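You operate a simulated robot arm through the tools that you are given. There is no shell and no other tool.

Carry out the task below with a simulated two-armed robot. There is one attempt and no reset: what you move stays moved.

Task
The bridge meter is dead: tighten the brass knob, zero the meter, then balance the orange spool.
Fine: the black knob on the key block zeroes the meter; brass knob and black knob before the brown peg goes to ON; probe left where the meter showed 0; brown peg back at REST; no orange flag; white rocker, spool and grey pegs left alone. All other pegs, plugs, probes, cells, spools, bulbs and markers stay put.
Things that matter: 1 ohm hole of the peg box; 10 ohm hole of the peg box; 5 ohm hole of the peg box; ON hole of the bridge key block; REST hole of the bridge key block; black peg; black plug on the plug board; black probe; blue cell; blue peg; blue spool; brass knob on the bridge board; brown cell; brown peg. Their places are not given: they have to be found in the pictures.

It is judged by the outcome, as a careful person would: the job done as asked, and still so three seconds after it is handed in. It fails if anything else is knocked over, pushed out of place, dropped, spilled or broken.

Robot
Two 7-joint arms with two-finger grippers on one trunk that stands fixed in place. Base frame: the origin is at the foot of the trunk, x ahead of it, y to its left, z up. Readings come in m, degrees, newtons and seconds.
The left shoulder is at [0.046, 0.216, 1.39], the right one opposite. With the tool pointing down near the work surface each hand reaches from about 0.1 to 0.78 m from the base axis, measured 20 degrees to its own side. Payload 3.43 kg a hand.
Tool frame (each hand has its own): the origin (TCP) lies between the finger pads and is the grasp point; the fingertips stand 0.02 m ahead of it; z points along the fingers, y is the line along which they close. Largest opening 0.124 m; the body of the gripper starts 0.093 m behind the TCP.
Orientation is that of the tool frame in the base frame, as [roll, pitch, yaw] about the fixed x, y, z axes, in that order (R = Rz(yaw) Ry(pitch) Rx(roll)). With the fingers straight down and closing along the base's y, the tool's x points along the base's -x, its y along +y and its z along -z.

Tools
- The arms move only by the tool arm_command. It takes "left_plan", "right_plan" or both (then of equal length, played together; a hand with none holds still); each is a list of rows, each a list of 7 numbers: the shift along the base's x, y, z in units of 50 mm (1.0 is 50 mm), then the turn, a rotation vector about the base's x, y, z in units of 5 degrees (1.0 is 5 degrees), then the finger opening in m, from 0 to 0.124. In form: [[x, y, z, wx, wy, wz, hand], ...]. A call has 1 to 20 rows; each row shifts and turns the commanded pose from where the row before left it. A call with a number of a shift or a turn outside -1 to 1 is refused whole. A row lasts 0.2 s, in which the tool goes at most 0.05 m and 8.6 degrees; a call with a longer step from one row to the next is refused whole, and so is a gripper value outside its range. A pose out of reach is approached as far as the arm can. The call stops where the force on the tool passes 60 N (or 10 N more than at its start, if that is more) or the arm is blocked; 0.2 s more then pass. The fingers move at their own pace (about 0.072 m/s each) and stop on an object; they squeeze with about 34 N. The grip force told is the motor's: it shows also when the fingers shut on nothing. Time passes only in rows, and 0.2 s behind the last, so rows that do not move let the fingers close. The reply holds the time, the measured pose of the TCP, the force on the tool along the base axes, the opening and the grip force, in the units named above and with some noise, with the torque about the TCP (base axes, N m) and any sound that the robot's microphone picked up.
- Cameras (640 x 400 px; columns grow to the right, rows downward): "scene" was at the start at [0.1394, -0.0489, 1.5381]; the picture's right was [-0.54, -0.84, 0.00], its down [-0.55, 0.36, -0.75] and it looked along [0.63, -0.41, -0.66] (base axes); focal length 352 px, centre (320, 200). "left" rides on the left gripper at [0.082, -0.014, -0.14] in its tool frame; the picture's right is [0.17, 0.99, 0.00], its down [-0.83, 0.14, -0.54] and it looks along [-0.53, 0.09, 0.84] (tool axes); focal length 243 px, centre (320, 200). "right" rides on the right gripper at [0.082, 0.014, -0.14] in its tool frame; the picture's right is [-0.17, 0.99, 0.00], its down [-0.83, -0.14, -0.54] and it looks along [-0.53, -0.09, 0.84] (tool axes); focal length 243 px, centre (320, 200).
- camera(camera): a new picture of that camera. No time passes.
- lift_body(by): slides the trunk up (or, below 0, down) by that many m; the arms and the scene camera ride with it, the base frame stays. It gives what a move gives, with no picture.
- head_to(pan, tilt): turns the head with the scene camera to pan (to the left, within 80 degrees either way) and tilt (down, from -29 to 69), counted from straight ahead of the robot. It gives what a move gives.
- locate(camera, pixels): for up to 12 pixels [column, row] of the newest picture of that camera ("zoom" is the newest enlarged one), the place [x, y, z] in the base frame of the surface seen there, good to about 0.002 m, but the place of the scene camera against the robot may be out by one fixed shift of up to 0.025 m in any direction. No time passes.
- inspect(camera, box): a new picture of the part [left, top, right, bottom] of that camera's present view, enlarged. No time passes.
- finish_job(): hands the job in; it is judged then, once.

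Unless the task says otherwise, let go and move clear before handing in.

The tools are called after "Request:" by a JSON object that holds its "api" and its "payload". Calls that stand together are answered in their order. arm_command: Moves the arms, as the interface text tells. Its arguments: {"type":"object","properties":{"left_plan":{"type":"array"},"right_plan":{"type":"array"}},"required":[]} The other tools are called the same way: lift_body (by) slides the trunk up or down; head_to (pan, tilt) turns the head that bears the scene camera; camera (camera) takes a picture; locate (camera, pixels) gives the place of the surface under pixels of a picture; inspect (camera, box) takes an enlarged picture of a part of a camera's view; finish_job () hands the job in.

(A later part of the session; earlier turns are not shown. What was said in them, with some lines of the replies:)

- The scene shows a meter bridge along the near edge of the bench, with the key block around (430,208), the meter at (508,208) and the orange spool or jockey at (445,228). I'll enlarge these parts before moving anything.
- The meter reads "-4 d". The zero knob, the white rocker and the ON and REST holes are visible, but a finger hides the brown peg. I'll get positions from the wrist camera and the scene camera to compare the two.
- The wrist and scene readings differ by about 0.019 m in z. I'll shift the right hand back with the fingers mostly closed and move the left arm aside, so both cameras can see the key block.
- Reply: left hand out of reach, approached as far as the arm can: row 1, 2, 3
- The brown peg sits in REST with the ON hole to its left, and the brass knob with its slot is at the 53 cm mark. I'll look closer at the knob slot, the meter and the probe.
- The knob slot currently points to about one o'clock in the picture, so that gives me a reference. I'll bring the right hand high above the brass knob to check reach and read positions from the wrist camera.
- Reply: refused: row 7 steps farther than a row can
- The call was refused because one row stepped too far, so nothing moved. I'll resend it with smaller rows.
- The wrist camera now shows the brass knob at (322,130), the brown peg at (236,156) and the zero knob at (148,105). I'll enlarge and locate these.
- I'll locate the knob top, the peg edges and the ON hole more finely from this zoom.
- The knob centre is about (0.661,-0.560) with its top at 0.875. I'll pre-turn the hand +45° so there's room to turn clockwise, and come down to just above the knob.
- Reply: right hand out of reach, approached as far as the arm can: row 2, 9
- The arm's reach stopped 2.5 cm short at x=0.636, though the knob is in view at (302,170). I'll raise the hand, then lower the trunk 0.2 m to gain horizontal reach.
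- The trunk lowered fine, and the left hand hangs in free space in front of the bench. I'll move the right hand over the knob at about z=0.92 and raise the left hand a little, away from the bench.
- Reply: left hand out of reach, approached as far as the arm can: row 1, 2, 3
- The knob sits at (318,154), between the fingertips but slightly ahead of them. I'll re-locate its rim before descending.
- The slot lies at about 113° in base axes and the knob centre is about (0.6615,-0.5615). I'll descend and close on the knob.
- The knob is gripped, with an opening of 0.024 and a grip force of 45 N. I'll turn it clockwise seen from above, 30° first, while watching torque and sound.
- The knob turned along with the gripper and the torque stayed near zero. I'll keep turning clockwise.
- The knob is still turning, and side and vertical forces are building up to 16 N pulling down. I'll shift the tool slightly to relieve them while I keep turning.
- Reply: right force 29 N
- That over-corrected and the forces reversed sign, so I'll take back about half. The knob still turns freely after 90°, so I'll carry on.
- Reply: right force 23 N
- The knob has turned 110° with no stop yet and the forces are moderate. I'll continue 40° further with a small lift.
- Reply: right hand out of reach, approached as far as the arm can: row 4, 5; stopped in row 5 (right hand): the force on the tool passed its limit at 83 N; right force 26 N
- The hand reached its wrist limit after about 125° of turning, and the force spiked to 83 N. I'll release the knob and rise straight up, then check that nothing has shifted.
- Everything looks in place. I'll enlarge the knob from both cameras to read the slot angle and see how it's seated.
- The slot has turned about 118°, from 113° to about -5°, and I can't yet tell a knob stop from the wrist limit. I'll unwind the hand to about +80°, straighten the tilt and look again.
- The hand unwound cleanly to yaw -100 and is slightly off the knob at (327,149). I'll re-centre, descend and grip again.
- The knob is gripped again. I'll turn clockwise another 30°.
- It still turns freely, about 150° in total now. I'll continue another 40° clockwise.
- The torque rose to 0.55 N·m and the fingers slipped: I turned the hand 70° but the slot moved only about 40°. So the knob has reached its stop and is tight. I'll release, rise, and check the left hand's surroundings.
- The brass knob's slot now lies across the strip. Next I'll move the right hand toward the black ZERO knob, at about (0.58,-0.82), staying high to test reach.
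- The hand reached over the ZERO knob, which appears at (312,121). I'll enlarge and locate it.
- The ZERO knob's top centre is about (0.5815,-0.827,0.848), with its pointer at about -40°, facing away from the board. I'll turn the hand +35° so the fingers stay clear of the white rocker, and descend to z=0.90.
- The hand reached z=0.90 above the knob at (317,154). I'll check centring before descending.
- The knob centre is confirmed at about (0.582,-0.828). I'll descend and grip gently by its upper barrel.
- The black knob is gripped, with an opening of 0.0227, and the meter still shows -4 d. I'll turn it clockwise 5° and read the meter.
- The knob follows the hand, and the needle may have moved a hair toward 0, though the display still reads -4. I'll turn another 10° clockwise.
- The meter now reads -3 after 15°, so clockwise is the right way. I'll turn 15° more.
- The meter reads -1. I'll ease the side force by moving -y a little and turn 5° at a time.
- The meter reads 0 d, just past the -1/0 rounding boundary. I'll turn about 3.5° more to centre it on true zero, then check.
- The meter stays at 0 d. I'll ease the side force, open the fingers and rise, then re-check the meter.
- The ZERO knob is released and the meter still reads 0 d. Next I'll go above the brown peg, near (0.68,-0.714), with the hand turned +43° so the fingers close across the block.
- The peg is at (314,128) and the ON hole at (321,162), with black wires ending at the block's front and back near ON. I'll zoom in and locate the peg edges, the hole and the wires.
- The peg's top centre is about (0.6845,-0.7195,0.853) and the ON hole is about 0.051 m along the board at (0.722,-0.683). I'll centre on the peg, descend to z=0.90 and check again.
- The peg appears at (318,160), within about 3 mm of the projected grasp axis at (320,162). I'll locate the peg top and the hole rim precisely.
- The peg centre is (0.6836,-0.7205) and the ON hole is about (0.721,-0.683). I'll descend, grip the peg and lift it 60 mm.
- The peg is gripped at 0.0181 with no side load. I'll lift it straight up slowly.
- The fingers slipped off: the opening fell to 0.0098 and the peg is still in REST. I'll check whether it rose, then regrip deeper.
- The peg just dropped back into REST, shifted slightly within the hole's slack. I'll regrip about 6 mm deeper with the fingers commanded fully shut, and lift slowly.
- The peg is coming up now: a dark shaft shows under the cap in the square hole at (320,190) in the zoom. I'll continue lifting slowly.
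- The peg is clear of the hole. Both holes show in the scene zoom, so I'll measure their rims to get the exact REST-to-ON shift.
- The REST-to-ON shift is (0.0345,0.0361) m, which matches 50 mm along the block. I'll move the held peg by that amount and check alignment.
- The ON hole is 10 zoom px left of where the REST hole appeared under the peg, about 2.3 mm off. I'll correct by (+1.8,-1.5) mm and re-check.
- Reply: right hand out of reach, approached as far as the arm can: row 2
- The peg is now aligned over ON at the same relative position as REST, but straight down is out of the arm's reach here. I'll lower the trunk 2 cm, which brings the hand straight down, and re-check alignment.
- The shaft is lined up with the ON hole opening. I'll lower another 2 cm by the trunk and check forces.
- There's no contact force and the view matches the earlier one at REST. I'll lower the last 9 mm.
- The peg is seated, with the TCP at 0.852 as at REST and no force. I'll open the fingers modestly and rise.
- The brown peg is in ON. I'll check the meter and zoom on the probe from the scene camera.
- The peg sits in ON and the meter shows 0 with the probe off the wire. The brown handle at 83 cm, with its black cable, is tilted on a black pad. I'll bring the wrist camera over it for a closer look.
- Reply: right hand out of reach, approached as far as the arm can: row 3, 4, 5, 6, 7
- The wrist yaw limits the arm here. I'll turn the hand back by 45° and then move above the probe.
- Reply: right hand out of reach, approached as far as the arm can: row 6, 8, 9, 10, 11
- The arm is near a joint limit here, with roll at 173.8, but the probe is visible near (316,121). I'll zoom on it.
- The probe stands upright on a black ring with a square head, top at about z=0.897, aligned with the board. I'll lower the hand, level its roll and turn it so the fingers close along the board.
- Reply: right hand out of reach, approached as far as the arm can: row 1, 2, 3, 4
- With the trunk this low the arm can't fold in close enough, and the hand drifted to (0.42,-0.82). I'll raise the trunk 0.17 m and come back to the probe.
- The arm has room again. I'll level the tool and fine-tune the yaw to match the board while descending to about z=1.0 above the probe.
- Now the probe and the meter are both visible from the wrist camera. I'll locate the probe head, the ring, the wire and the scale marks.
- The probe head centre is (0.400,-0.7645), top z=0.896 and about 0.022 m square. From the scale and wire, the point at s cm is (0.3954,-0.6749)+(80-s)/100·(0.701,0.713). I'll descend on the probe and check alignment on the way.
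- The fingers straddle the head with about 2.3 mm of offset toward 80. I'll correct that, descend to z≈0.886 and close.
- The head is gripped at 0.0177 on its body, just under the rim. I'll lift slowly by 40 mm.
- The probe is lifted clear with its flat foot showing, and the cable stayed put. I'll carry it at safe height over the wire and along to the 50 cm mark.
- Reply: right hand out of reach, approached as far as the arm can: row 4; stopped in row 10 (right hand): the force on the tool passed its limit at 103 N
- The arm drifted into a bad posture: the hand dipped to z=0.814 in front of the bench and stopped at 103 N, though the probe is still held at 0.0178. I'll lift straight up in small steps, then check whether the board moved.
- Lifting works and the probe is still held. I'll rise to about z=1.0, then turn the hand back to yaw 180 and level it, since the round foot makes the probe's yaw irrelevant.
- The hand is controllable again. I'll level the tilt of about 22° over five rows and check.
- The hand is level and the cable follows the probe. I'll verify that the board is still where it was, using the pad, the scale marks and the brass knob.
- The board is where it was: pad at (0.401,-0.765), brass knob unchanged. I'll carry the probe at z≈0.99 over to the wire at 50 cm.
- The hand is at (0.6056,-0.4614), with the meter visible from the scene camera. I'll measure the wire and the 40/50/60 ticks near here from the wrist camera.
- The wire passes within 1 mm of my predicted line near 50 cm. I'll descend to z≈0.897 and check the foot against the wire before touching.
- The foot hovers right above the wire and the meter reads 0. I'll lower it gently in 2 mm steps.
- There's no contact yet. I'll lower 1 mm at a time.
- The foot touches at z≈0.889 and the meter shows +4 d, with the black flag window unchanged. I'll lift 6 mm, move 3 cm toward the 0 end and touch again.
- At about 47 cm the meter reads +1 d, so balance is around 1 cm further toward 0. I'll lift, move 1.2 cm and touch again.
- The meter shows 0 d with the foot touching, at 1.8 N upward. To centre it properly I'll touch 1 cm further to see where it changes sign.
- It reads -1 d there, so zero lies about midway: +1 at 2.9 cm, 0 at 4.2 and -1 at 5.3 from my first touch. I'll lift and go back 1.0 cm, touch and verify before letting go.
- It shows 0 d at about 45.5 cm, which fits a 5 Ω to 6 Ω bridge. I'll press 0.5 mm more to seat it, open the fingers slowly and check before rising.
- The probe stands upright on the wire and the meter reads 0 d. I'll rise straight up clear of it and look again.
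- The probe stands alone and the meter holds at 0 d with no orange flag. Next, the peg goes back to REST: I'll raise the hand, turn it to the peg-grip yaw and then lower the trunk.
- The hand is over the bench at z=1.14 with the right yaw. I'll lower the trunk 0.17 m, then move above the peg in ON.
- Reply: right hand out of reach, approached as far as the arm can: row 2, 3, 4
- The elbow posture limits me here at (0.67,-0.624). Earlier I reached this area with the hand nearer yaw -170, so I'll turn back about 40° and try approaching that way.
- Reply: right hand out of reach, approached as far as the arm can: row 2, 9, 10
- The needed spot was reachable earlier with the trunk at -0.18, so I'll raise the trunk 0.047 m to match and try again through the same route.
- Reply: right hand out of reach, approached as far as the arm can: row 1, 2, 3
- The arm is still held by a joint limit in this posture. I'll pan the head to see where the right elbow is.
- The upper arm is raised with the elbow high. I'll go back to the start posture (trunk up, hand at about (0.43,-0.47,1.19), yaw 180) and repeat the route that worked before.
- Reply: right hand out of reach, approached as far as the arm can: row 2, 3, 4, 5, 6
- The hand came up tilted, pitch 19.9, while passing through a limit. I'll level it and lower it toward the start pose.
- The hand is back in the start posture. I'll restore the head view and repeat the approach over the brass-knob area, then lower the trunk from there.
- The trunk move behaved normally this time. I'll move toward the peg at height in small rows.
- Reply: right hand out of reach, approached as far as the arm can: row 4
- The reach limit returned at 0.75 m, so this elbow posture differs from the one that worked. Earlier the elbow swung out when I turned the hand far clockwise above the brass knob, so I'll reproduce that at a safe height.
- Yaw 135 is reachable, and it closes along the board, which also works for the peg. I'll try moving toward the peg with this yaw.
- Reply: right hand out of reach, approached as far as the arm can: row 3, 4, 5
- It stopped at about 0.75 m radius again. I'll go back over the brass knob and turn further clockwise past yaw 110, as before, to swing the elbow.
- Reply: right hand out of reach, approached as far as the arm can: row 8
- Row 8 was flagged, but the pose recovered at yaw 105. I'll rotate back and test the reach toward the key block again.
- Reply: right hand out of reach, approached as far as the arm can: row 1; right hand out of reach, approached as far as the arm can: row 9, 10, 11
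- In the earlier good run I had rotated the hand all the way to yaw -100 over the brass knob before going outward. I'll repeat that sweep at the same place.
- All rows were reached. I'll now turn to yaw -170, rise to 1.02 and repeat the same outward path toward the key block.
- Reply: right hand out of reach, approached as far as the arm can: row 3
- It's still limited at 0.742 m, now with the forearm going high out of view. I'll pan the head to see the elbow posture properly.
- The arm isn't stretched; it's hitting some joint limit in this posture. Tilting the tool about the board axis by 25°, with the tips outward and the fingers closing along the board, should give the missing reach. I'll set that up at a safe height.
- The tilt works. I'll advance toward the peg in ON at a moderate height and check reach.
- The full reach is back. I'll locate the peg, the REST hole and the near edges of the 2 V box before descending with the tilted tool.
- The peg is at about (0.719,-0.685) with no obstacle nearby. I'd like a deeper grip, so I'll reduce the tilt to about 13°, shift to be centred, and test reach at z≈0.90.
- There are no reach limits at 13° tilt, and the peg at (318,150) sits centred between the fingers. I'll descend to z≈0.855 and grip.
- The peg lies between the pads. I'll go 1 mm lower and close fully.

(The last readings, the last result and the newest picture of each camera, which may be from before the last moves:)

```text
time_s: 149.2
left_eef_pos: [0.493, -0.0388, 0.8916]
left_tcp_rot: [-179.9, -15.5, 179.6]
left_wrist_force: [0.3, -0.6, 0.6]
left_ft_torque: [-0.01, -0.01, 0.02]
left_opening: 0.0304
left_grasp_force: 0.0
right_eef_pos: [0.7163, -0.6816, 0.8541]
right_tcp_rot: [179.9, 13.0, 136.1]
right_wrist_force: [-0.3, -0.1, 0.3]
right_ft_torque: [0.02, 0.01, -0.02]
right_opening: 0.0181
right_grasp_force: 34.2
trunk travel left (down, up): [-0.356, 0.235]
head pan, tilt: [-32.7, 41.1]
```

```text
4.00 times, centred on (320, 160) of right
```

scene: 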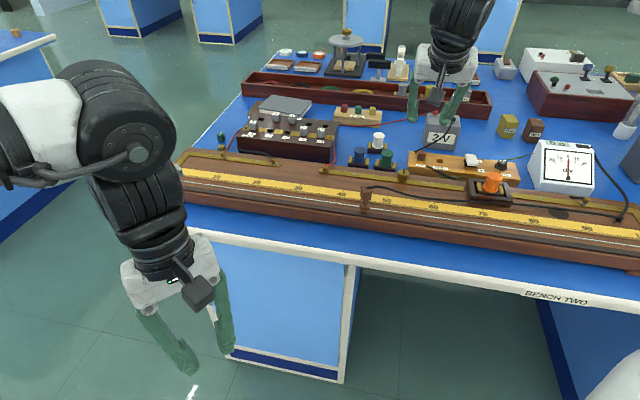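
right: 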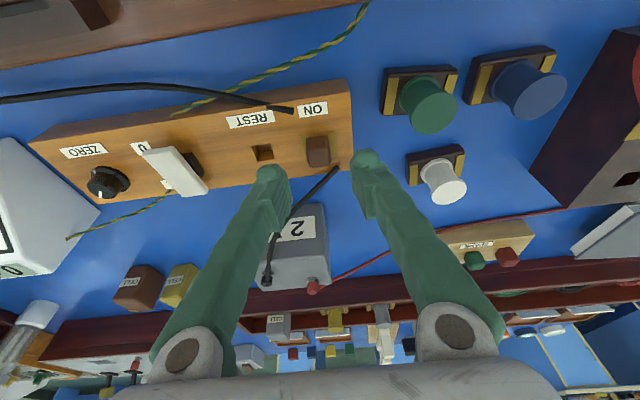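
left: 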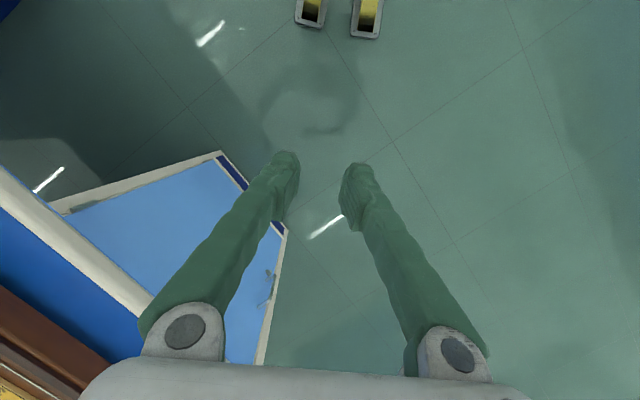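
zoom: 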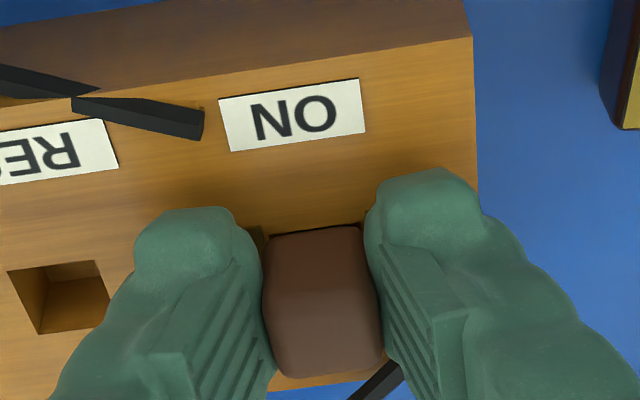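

The peg is gripped at 0.0181. I'll lift slowly, watching that it stays in the fingers.

Request:
{"api": "arm_command", "payload": {"right_plan": [[0, 0, 0.05, 0, 0, 0, 0.0], [0, 0, 0.05, 0, 0, 0, 0.0], [0, 0, 0.05, 0, 0, 0, 0.0], [0, 0, 0.05, 0, 0, 0, 0.0], [0, 0, 0.1, 0, 0, 0, 0.0], [0, 0, 0.1, 0, 0, 0, 0.0], [0, 0, 0.1, 0, 0, 0, 0.0], [0, 0, 0.15, 0, 0, 0, 0.0], [0, 0, 0.15, 0, 0, 0, 0.0], [0, 0, 0.15, 0, 0, 0, 0.0], [0, 0, 0, 0, 0, 0, 0.0]]}}

Request:
{"api": "inspect", "payload": {"camera": "right", "box": [250, 110, 390, 210]}}

Request:
{"api": "inspect", "payload": {"camera": "scene", "box": [390, 110, 490, 180]}}

```text
time_s: 151.6
left_eef_pos: [0.4929, -0.0393, 0.8927]
left_tcp_rot: [-180.0, -15.7, 179.6]
left_wrist_force: [0.3, 0.2, -0.2]
left_ft_torque: [0.0, 0.02, 0.01]
left_opening: 0.0301
left_grasp_force: 0.0
right_eef_pos: [0.7156, -0.6812, 0.901]
right_tcp_rot: [-180.0, 12.9, 136.1]
right_wrist_force: [-0.1, 0.0, -0.8]
right_ft_torque: [-0.02, 0.02, -0.01]
right_opening: 0.0183
right_grasp_force: 33.7
trunk travel left (down, up): [-0.356, 0.235]
head pan, tilt: [-32.7, 41.1]
```

```text
4.00 times, centred on (320, 160) of right
```

zoom: 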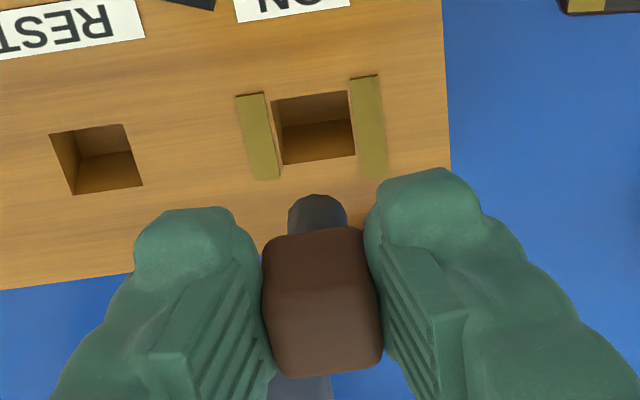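

```text
5.71 times, centred on (440, 145) of scene
```

zoom: 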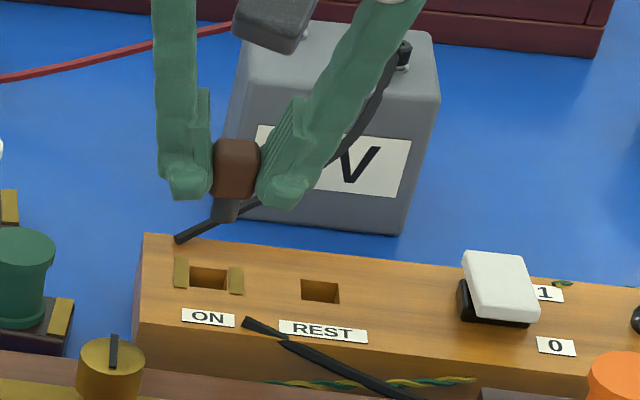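

The peg is out of ON, held upright, and the ON hole appears at (314,128) in the zoom. I'll shift by (-0.0345,-0.0361) to REST and check that the REST hole lands at the same pixels.

Request:
{"api": "arm_command", "payload": {"right_plan": [[-0.23, -0.24, 0, 0, 0, 0, 0.0], [-0.23, -0.241, 0, 0, 0, 0, 0.0], [-0.23, -0.241, 0, 0, 0, 0, 0.0], [0, 0, 0, 0, 0, 0, 0.0]]}}

Request:
{"api": "inspect", "payload": {"camera": "right", "box": [250, 110, 390, 210]}}

Request:
{"api": "inspect", "payload": {"camera": "scene", "box": [390, 110, 490, 180]}}

```text
time_s: 152.6
left_eef_pos: [0.4939, -0.0382, 0.8931]
left_tcp_rot: [-179.9, -15.7, 179.6]
left_wrist_force: [-0.1, 0.6, 0.4]
left_ft_torque: [0.0, 0.0, 0.03]
left_opening: 0.0297
left_grasp_force: 0.1
right_eef_pos: [0.6817, -0.7166, 0.9018]
right_tcp_rot: [180.0, 13.0, 136.0]
right_wrist_force: [0.1, 0.3, -0.3]
right_ft_torque: [-0.01, -0.02, 0.03]
right_opening: 0.0182
right_grasp_force: 34.0
trunk travel left (down, up): [-0.356, 0.235]
head pan, tilt: [-32.7, 41.1]
```

```text
4.00 times, centred on (320, 160) of right
```

zoom: 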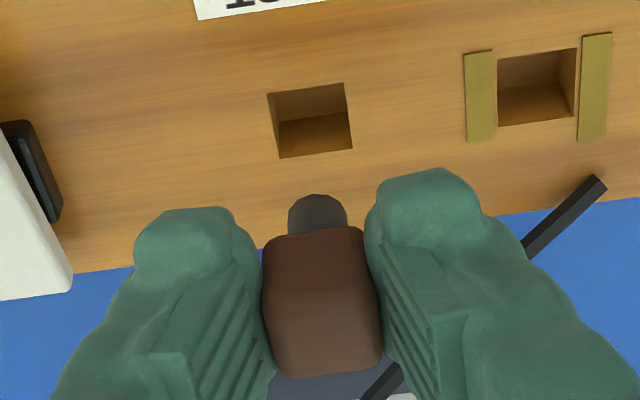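

```text
5.71 times, centred on (440, 145) of scene
```

zoom: 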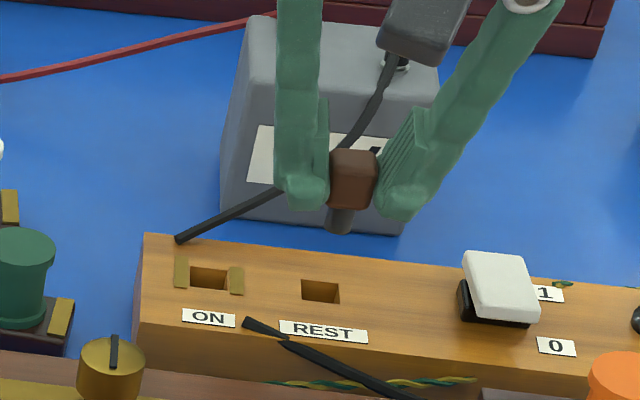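

The REST hole is about 1 px left of and 1.8 px above the target, so I'll shift by (-1.7,+0.9) mm, lower to z≈0.88 and look again.

Request:
{"api": "arm_command", "payload": {"right_plan": [[-0.034, 0.018, -0.2, 0, 0, 0, 0.0], [0, 0, -0.2, 0, 0, 0, 0.0], [0, 0, 0, 0, 0, 0, 0.0]]}}

Request:
{"api": "inspect", "payload": {"camera": "right", "box": [250, 110, 390, 210]}}

Request:
{"api": "inspect", "payload": {"camera": "scene", "box": [400, 120, 480, 170]}}

```text
time_s: 153.4
left_eef_pos: [0.4927, -0.0384, 0.8924]
left_tcp_rot: [-179.9, -15.6, 179.5]
left_wrist_force: [0.6, 0.1, 0.5]
left_ft_torque: [0.0, -0.04, -0.02]
left_opening: 0.0302
left_grasp_force: 0.1
right_eef_pos: [0.6802, -0.7155, 0.8811]
right_tcp_rot: [-180.0, 13.2, 136.1]
right_wrist_force: [-0.6, 0.0, -0.4]
right_ft_torque: [-0.02, 0.01, -0.04]
right_opening: 0.0184
right_grasp_force: 34.2
trunk travel left (down, up): [-0.356, 0.235]
head pan, tilt: [-32.7, 41.1]
```

```text
4.00 times, centred on (320, 160) of right
```

zoom: 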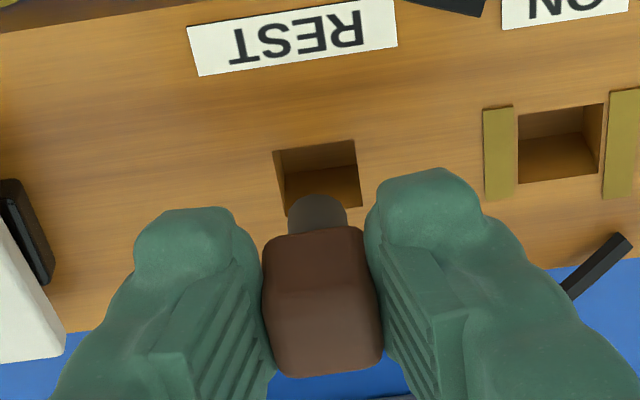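

```text
8.00 times, centred on (440, 145) of scene
```

zoom: 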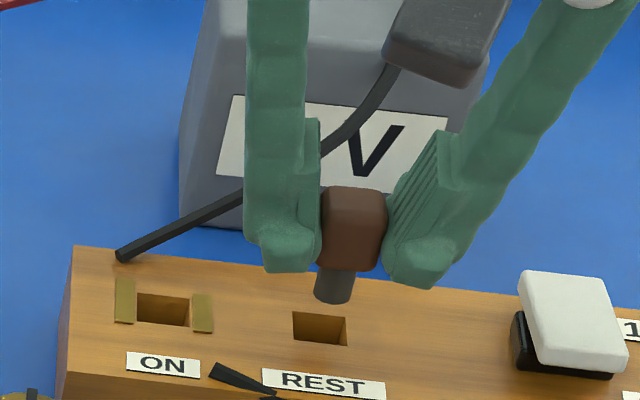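

The shaft tip projects to within about 1 mm of the REST hole centre. I'll make a 1 mm correction and lower 12 mm, watching the force.

Request:
{"api": "arm_command", "payload": {"right_plan": [[0.006, 0.02, -0.04, 0, 0, 0, 0.0], [0, 0, -0.06, 0, 0, 0, 0.0], [0, 0, -0.06, 0, 0, 0, 0.0], [0, 0, -0.06, 0, 0, 0, 0.0], [0, 0, 0, 0, 0, 0, 0.0]]}}

Request:
{"api": "inspect", "payload": {"camera": "right", "box": [250, 110, 390, 210]}}

Request:
{"api": "inspect", "payload": {"camera": "scene", "box": [400, 120, 480, 170]}}

```text
time_s: 154.6
left_eef_pos: [0.4922, -0.0389, 0.8916]
left_tcp_rot: [-180.0, -15.6, 179.6]
left_wrist_force: [0.5, -0.9, 0.3]
left_ft_torque: [-0.02, 0.01, 0.01]
left_opening: 0.0302
left_grasp_force: 0.2
right_eef_pos: [0.6805, -0.7144, 0.8701]
right_tcp_rot: [180.0, 13.0, 136.1]
right_wrist_force: [0.2, 0.9, -0.8]
right_ft_torque: [0.02, 0.0, 0.02]
right_opening: 0.0184
right_grasp_force: 33.9
trunk travel left (down, up): [-0.356, 0.235]
head pan, tilt: [-32.7, 41.1]
```

```text
4.00 times, centred on (320, 160) of right
```

zoom: 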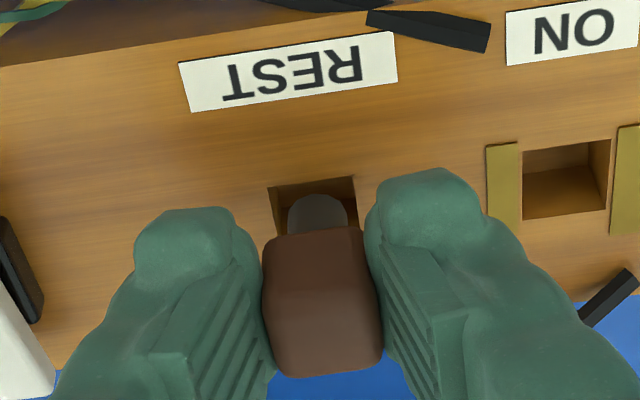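

```text
8.00 times, centred on (440, 145) of scene
```

zoom: 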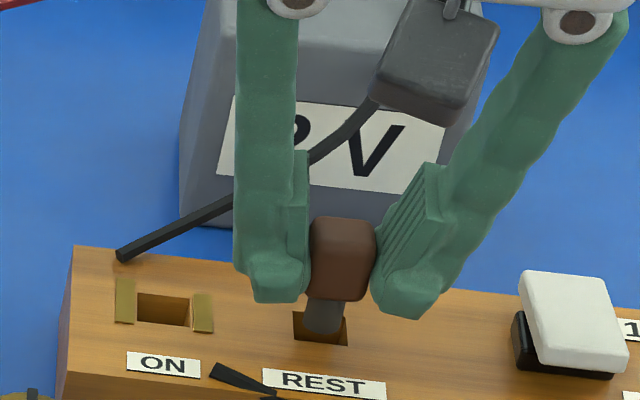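

The shaft tip is entering the REST hole with no contact force. I'll continue down in small steps.

Request:
{"api": "arm_command", "payload": {"right_plan": [[0, 0, -0.06, 0, 0, 0, 0.0], [0, 0, -0.06, 0, 0, 0, 0.0], [0, 0, 0, 0, 0, 0, 0.0]]}}

Request:
{"api": "arm_command", "payload": {"right_plan": [[0, 0, -0.06, 0, 0, 0, 0.0], [0, 0, -0.06, 0, 0, 0, 0.0], [0, 0, -0.04, 0, 0, 0, 0.0], [0, 0, 0, 0, 0, 0, 0.0]]}}

Request:
{"api": "inspect", "payload": {"camera": "right", "box": [250, 110, 390, 210]}}

Request:
{"api": "inspect", "payload": {"camera": "scene", "box": [400, 120, 480, 170]}}

```text
time_s: 155.4
left_eef_pos: [0.4936, -0.038, 0.893]
left_tcp_rot: [-179.8, -15.6, 179.6]
left_wrist_force: [0.2, 0.8, -0.7]
left_ft_torque: [0.04, -0.01, 0.01]
left_opening: 0.0299
left_grasp_force: 0.0
right_eef_pos: [0.6803, -0.7144, 0.865]
right_tcp_rot: [180.0, 13.1, 136.1]
right_wrist_force: [-0.1, 0.6, -0.6]
right_ft_torque: [0.03, -0.01, -0.01]
right_opening: 0.0182
right_grasp_force: 34.3
trunk travel left (down, up): [-0.356, 0.235]
head pan, tilt: [-32.7, 41.1]
```

```text
time_s: 156.4
left_eef_pos: [0.4938, -0.0389, 0.8927]
left_tcp_rot: [-179.9, -15.6, 179.6]
left_wrist_force: [-0.4, 0.2, 0.4]
left_ft_torque: [0.01, 0.01, 0.02]
left_opening: 0.0304
left_grasp_force: 0.1
right_eef_pos: [0.6805, -0.7153, 0.8563]
right_tcp_rot: [179.9, 12.9, 136.1]
right_wrist_force: [0.4, -0.2, -0.4]
right_ft_torque: [-0.01, -0.02, -0.02]
right_opening: 0.0181
right_grasp_force: 33.7
trunk travel left (down, up): [-0.356, 0.235]
head pan, tilt: [-32.7, 41.1]
```

```text
4.00 times, centred on (320, 160) of right
```

zoom: 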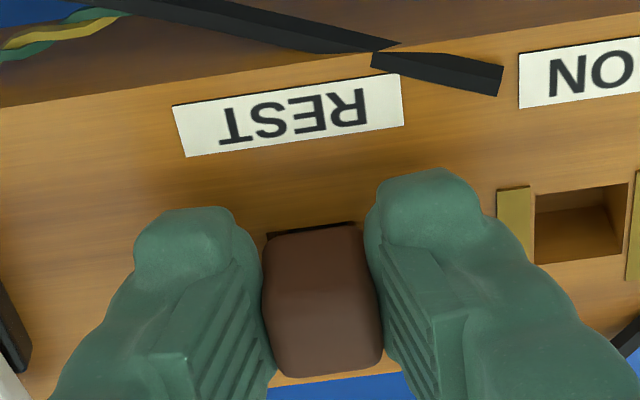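

```text
8.00 times, centred on (440, 145) of scene
```

zoom: 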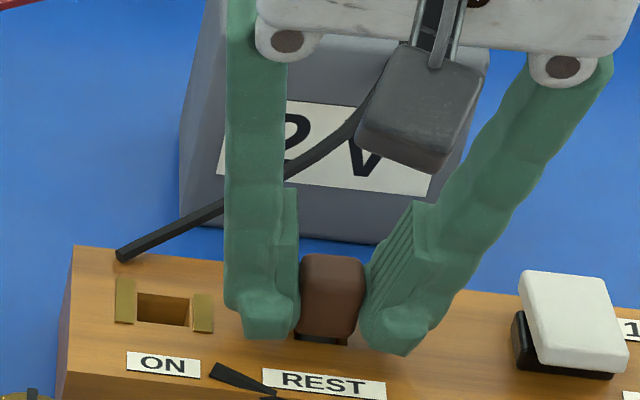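

The peg is almost seated. I'll lower the last 1.5 mm, open the fingers modestly and rise.

Request:
{"api": "arm_command", "payload": {"right_plan": [[0, 0, -0.03, 0, 0, 0, 0.0], [0, 0, 0, 0, 0, 0, 0.0], [0, 0, 0, 0, 0, 0, 0.036], [0, 0, 0, 0, 0, 0, 0.036], [0, 0, 0, 0, 0, 0, 0.036]]}}

Request:
{"api": "arm_command", "payload": {"right_plan": [[0, 0, 0.3, 0, 0, 0, 0.036], [0, 0, 0.5, 0, 0, 0, 0.036], [-0.2, 0.1, 0.7, 0, 0, 0, 0.036], [-0.3, 0.3, 0.7, 0, 0, 0, 0.036], [0, 0, 0, 0, 0, 0, 0.036]]}}

Request:
{"api": "camera", "payload": {"camera": "scene"}}

Request:
{"api": "inspect", "payload": {"camera": "scene", "box": [390, 130, 530, 215]}}

Request:
{"api": "camera", "payload": {"camera": "right"}}

```text
time_s: 157.6
left_eef_pos: [0.4921, -0.0401, 0.8932]
left_tcp_rot: [-179.9, -15.5, 179.7]
left_wrist_force: [0.0, 0.3, -0.2]
left_ft_torque: [0.0, 0.02, 0.02]
left_opening: 0.03
left_grasp_force: 0.0
right_eef_pos: [0.6805, -0.7154, 0.8558]
right_tcp_rot: [180.0, 13.0, 136.1]
right_wrist_force: [0.8, 0.3, -0.7]
right_ft_torque: [0.0, 0.01, 0.03]
right_opening: 0.0359
right_grasp_force: 0.1
trunk travel left (down, up): [-0.356, 0.235]
head pan, tilt: [-32.7, 41.1]
```

```text
time_s: 158.8
left_eef_pos: [0.4922, -0.0381, 0.8925]
left_tcp_rot: [-179.9, -15.5, 179.5]
left_wrist_force: [0.3, 1.5, -0.1]
left_ft_torque: [-0.02, 0.01, 0.03]
left_opening: 0.0301
left_grasp_force: 0.0
right_eef_pos: [0.6986, -0.7129, 0.9324]
right_tcp_rot: [179.2, 17.1, 136.9]
right_wrist_force: [0.3, 0.7, -0.2]
right_ft_torque: [-0.01, 0.02, 0.01]
right_opening: 0.036
right_grasp_force: 0.0
right hand out of reach, approached as far as the arm can: row 3, 4
trunk travel left (down, up): [-0.356, 0.235]
head pan, tilt: [-32.7, 41.1]
```

```text
taken
```

scene: 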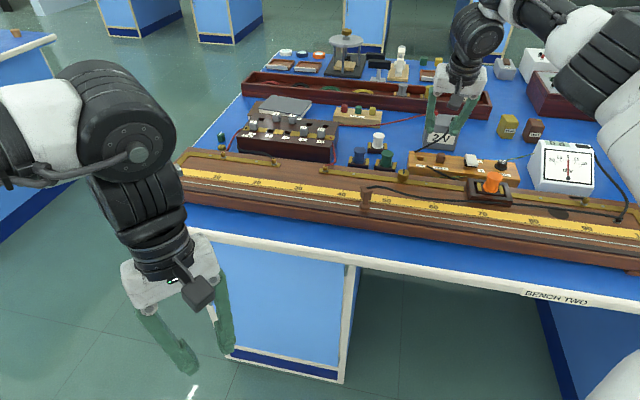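

```text
4.57 times, centred on (460, 172) of scene
```

zoom: 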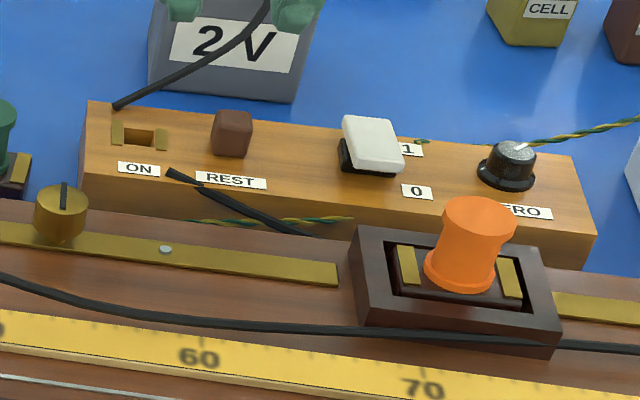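

```text
taken
```

right: 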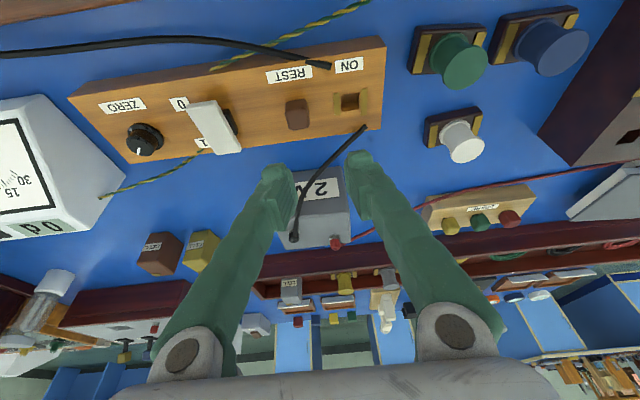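

The peg sits in REST. I'll check its seating height, the probe and the meter, then back the hand out along the tilted route it came in on.

Request:
{"api": "locate", "payload": {"camera": "right", "pixels": [[297, 119], [290, 118], [304, 117], [310, 140]]}}

Request:
{"api": "inspect", "payload": {"camera": "scene", "box": [520, 130, 620, 200]}}

Request:
{"api": "inspect", "payload": {"camera": "scene", "box": [330, 165, 430, 230]}}

Request:
{"api": "arm_command", "payload": {"right_plan": [[0.1, 0.15, 0.2, -0.37, -0.38, 0, 0.036], [0.1, 0.15, 0.2, -0.37, -0.38, 0, 0.036], [0.1, 0.2, 0.3, -0.37, -0.38, 0, 0.036], [0, 0, 0, 0, 0, 0, 0.036]]}}

```text
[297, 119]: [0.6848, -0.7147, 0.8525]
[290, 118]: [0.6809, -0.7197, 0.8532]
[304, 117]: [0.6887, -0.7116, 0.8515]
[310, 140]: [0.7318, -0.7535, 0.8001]
```

```text
5.71 times, centred on (570, 165) of scene
```

zoom: 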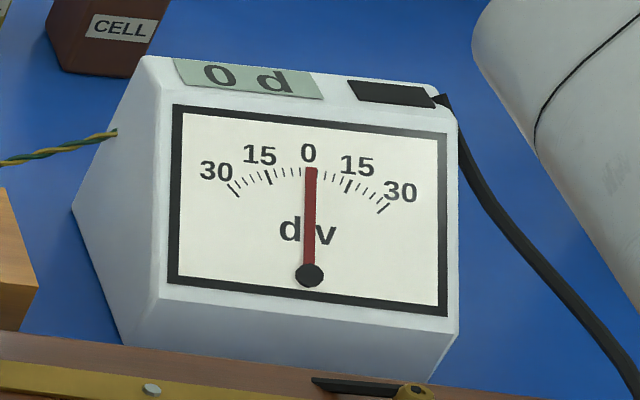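

```text
6.15 times, centred on (380, 198) of scene
```

zoom: 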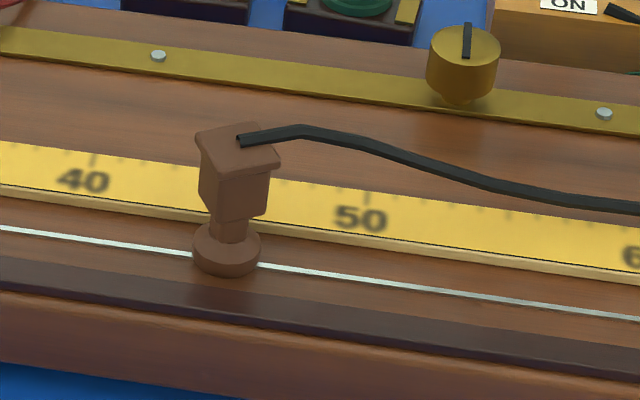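

```text
time_s: 159.8
left_eef_pos: [0.4936, -0.038, 0.8923]
left_tcp_rot: [-179.9, -15.6, 179.6]
left_wrist_force: [0.6, 0.2, -0.5]
left_ft_torque: [-0.01, -0.02, -0.01]
left_opening: 0.0301
left_grasp_force: 0.0
right_eef_pos: [0.7146, -0.6886, 0.9684]
right_tcp_rot: [179.4, 25.1, 137.0]
right_wrist_force: [-0.2, -0.6, -0.7]
right_ft_torque: [-0.01, 0.02, 0.03]
right_opening: 0.036
right_grasp_force: 0.0
trunk travel left (down, up): [-0.356, 0.235]
head pan, tilt: [-32.7, 41.1]
```

The peg top is at 0.8525, fully seated in REST; the meter reads 0 d with no flag and the probe stands on the wire. I'll back the hand away and up, then do a final check.

Request:
{"api": "arm_command", "payload": {"right_plan": [[-0.29, 0.41, 0.2, 0, 0, 0, 0.036], [-0.29, 0.41, 0.2, 0, 0, 0, 0.036], [-0.29, 0.41, 0.2, 0, 0, 0, 0.036], [-0.29, 0.41, 0.2, 0, 0, 0, 0.036], [0, 0, 0.5, 0, 0, 0, 0.036], [0, 0, 0.5, 0, 0, 0, 0.036], [0, 0, 0, 0, 0, 0, 0.036]]}}

Request:
{"api": "camera", "payload": {"camera": "scene"}}

Request:
{"api": "camera", "payload": {"camera": "right"}}

Request:
{"api": "inspect", "payload": {"camera": "scene", "box": [180, 30, 500, 230]}}

Request:
{"api": "inspect", "payload": {"camera": "scene", "box": [390, 110, 640, 260]}}

```text
time_s: 161.4
left_eef_pos: [0.492, -0.0388, 0.8921]
left_tcp_rot: [-180.0, -15.6, 179.6]
left_wrist_force: [0.0, -0.2, -0.4]
left_ft_torque: [0.04, 0.03, 0.01]
left_opening: 0.0301
left_grasp_force: 0.1
right_eef_pos: [0.6564, -0.6066, 1.0578]
right_tcp_rot: [179.3, 25.1, 136.9]
right_wrist_force: [-0.7, 1.2, -1.2]
right_ft_torque: [-0.01, -0.01, 0.04]
right_opening: 0.0359
right_grasp_force: 0.1
trunk travel left (down, up): [-0.356, 0.235]
head pan, tilt: [-32.7, 41.1]
```

```text
taken
```

scene: 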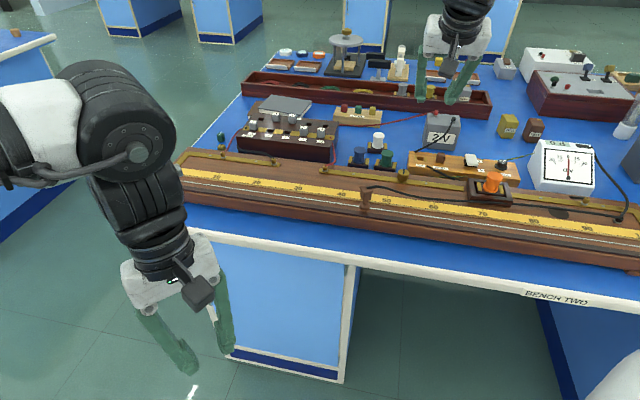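

```text
taken
```

right: 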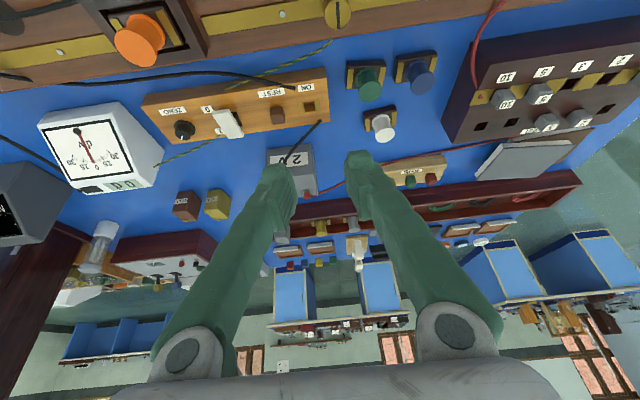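

```text
2.00 times, centred on (340, 130) of scene
```

zoom: 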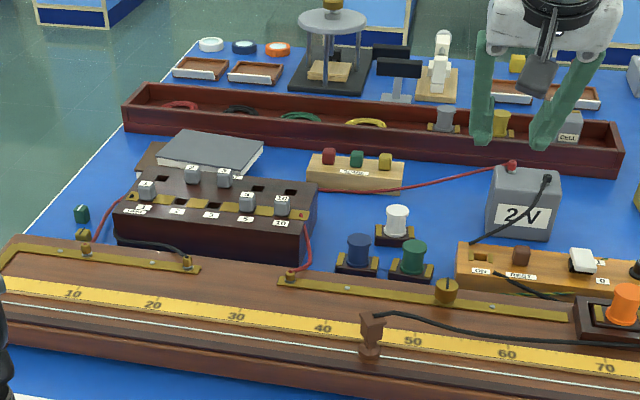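

```text
2.56 times, centred on (515, 185) of scene
```

zoom: 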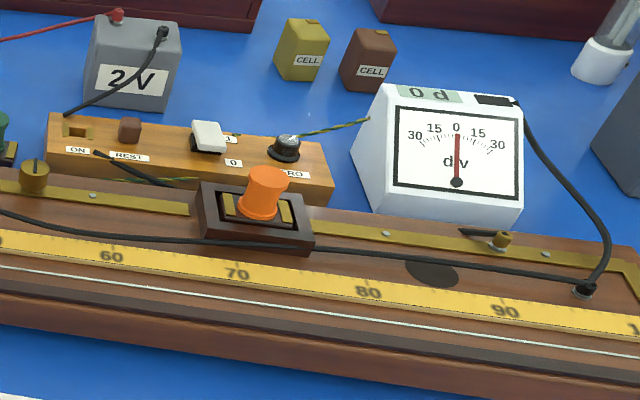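

Everything is in order: the brass knob is tight, the zero knob is set, the probe stands at about 45.5 cm where the meter read 0, and the brown peg is in REST. There's no orange flag, and nothing else looks disturbed. Handing in.

Request:
{"api": "finish_job", "payload": {}}

```text
The job is handed in.
```

The bridge meter is working again: the brass knob is tight, the meter is zeroed and the orange spool is balanced. I handed the job in with the checks below looking good.

- **Brass knob:** I turned it clockwise about 165° until it stopped and the gripper slipped on it.
- **Zero:** I turned the black knob clockwise until the meter went from -4 d to 0 d. It still read 0 d after I let go.
- **Balance:** With the brown peg in ON, I touched the probe along the wire, lifting it between touches. The meter read +4 near 50 cm, +1 near 47, 0 near 45.5 and -1 near 44.5. I left the probe standing at about 45.5 cm, where it read 0 d.
- **Brown peg:** It is back in REST and fully seated. I did not move it to ON until both knobs were done.
- **Flag and other items:** No orange flag appeared. In the final pictures, the white rocker, spool, grey pegs and everything else were where they started.

While I was carrying the probe, the right arm drifted and struck something near the front edge of the bench; the move stopped at 103 N. I checked the board's position against earlier measurements afterwards and it had not moved. The probe stayed in the gripper.
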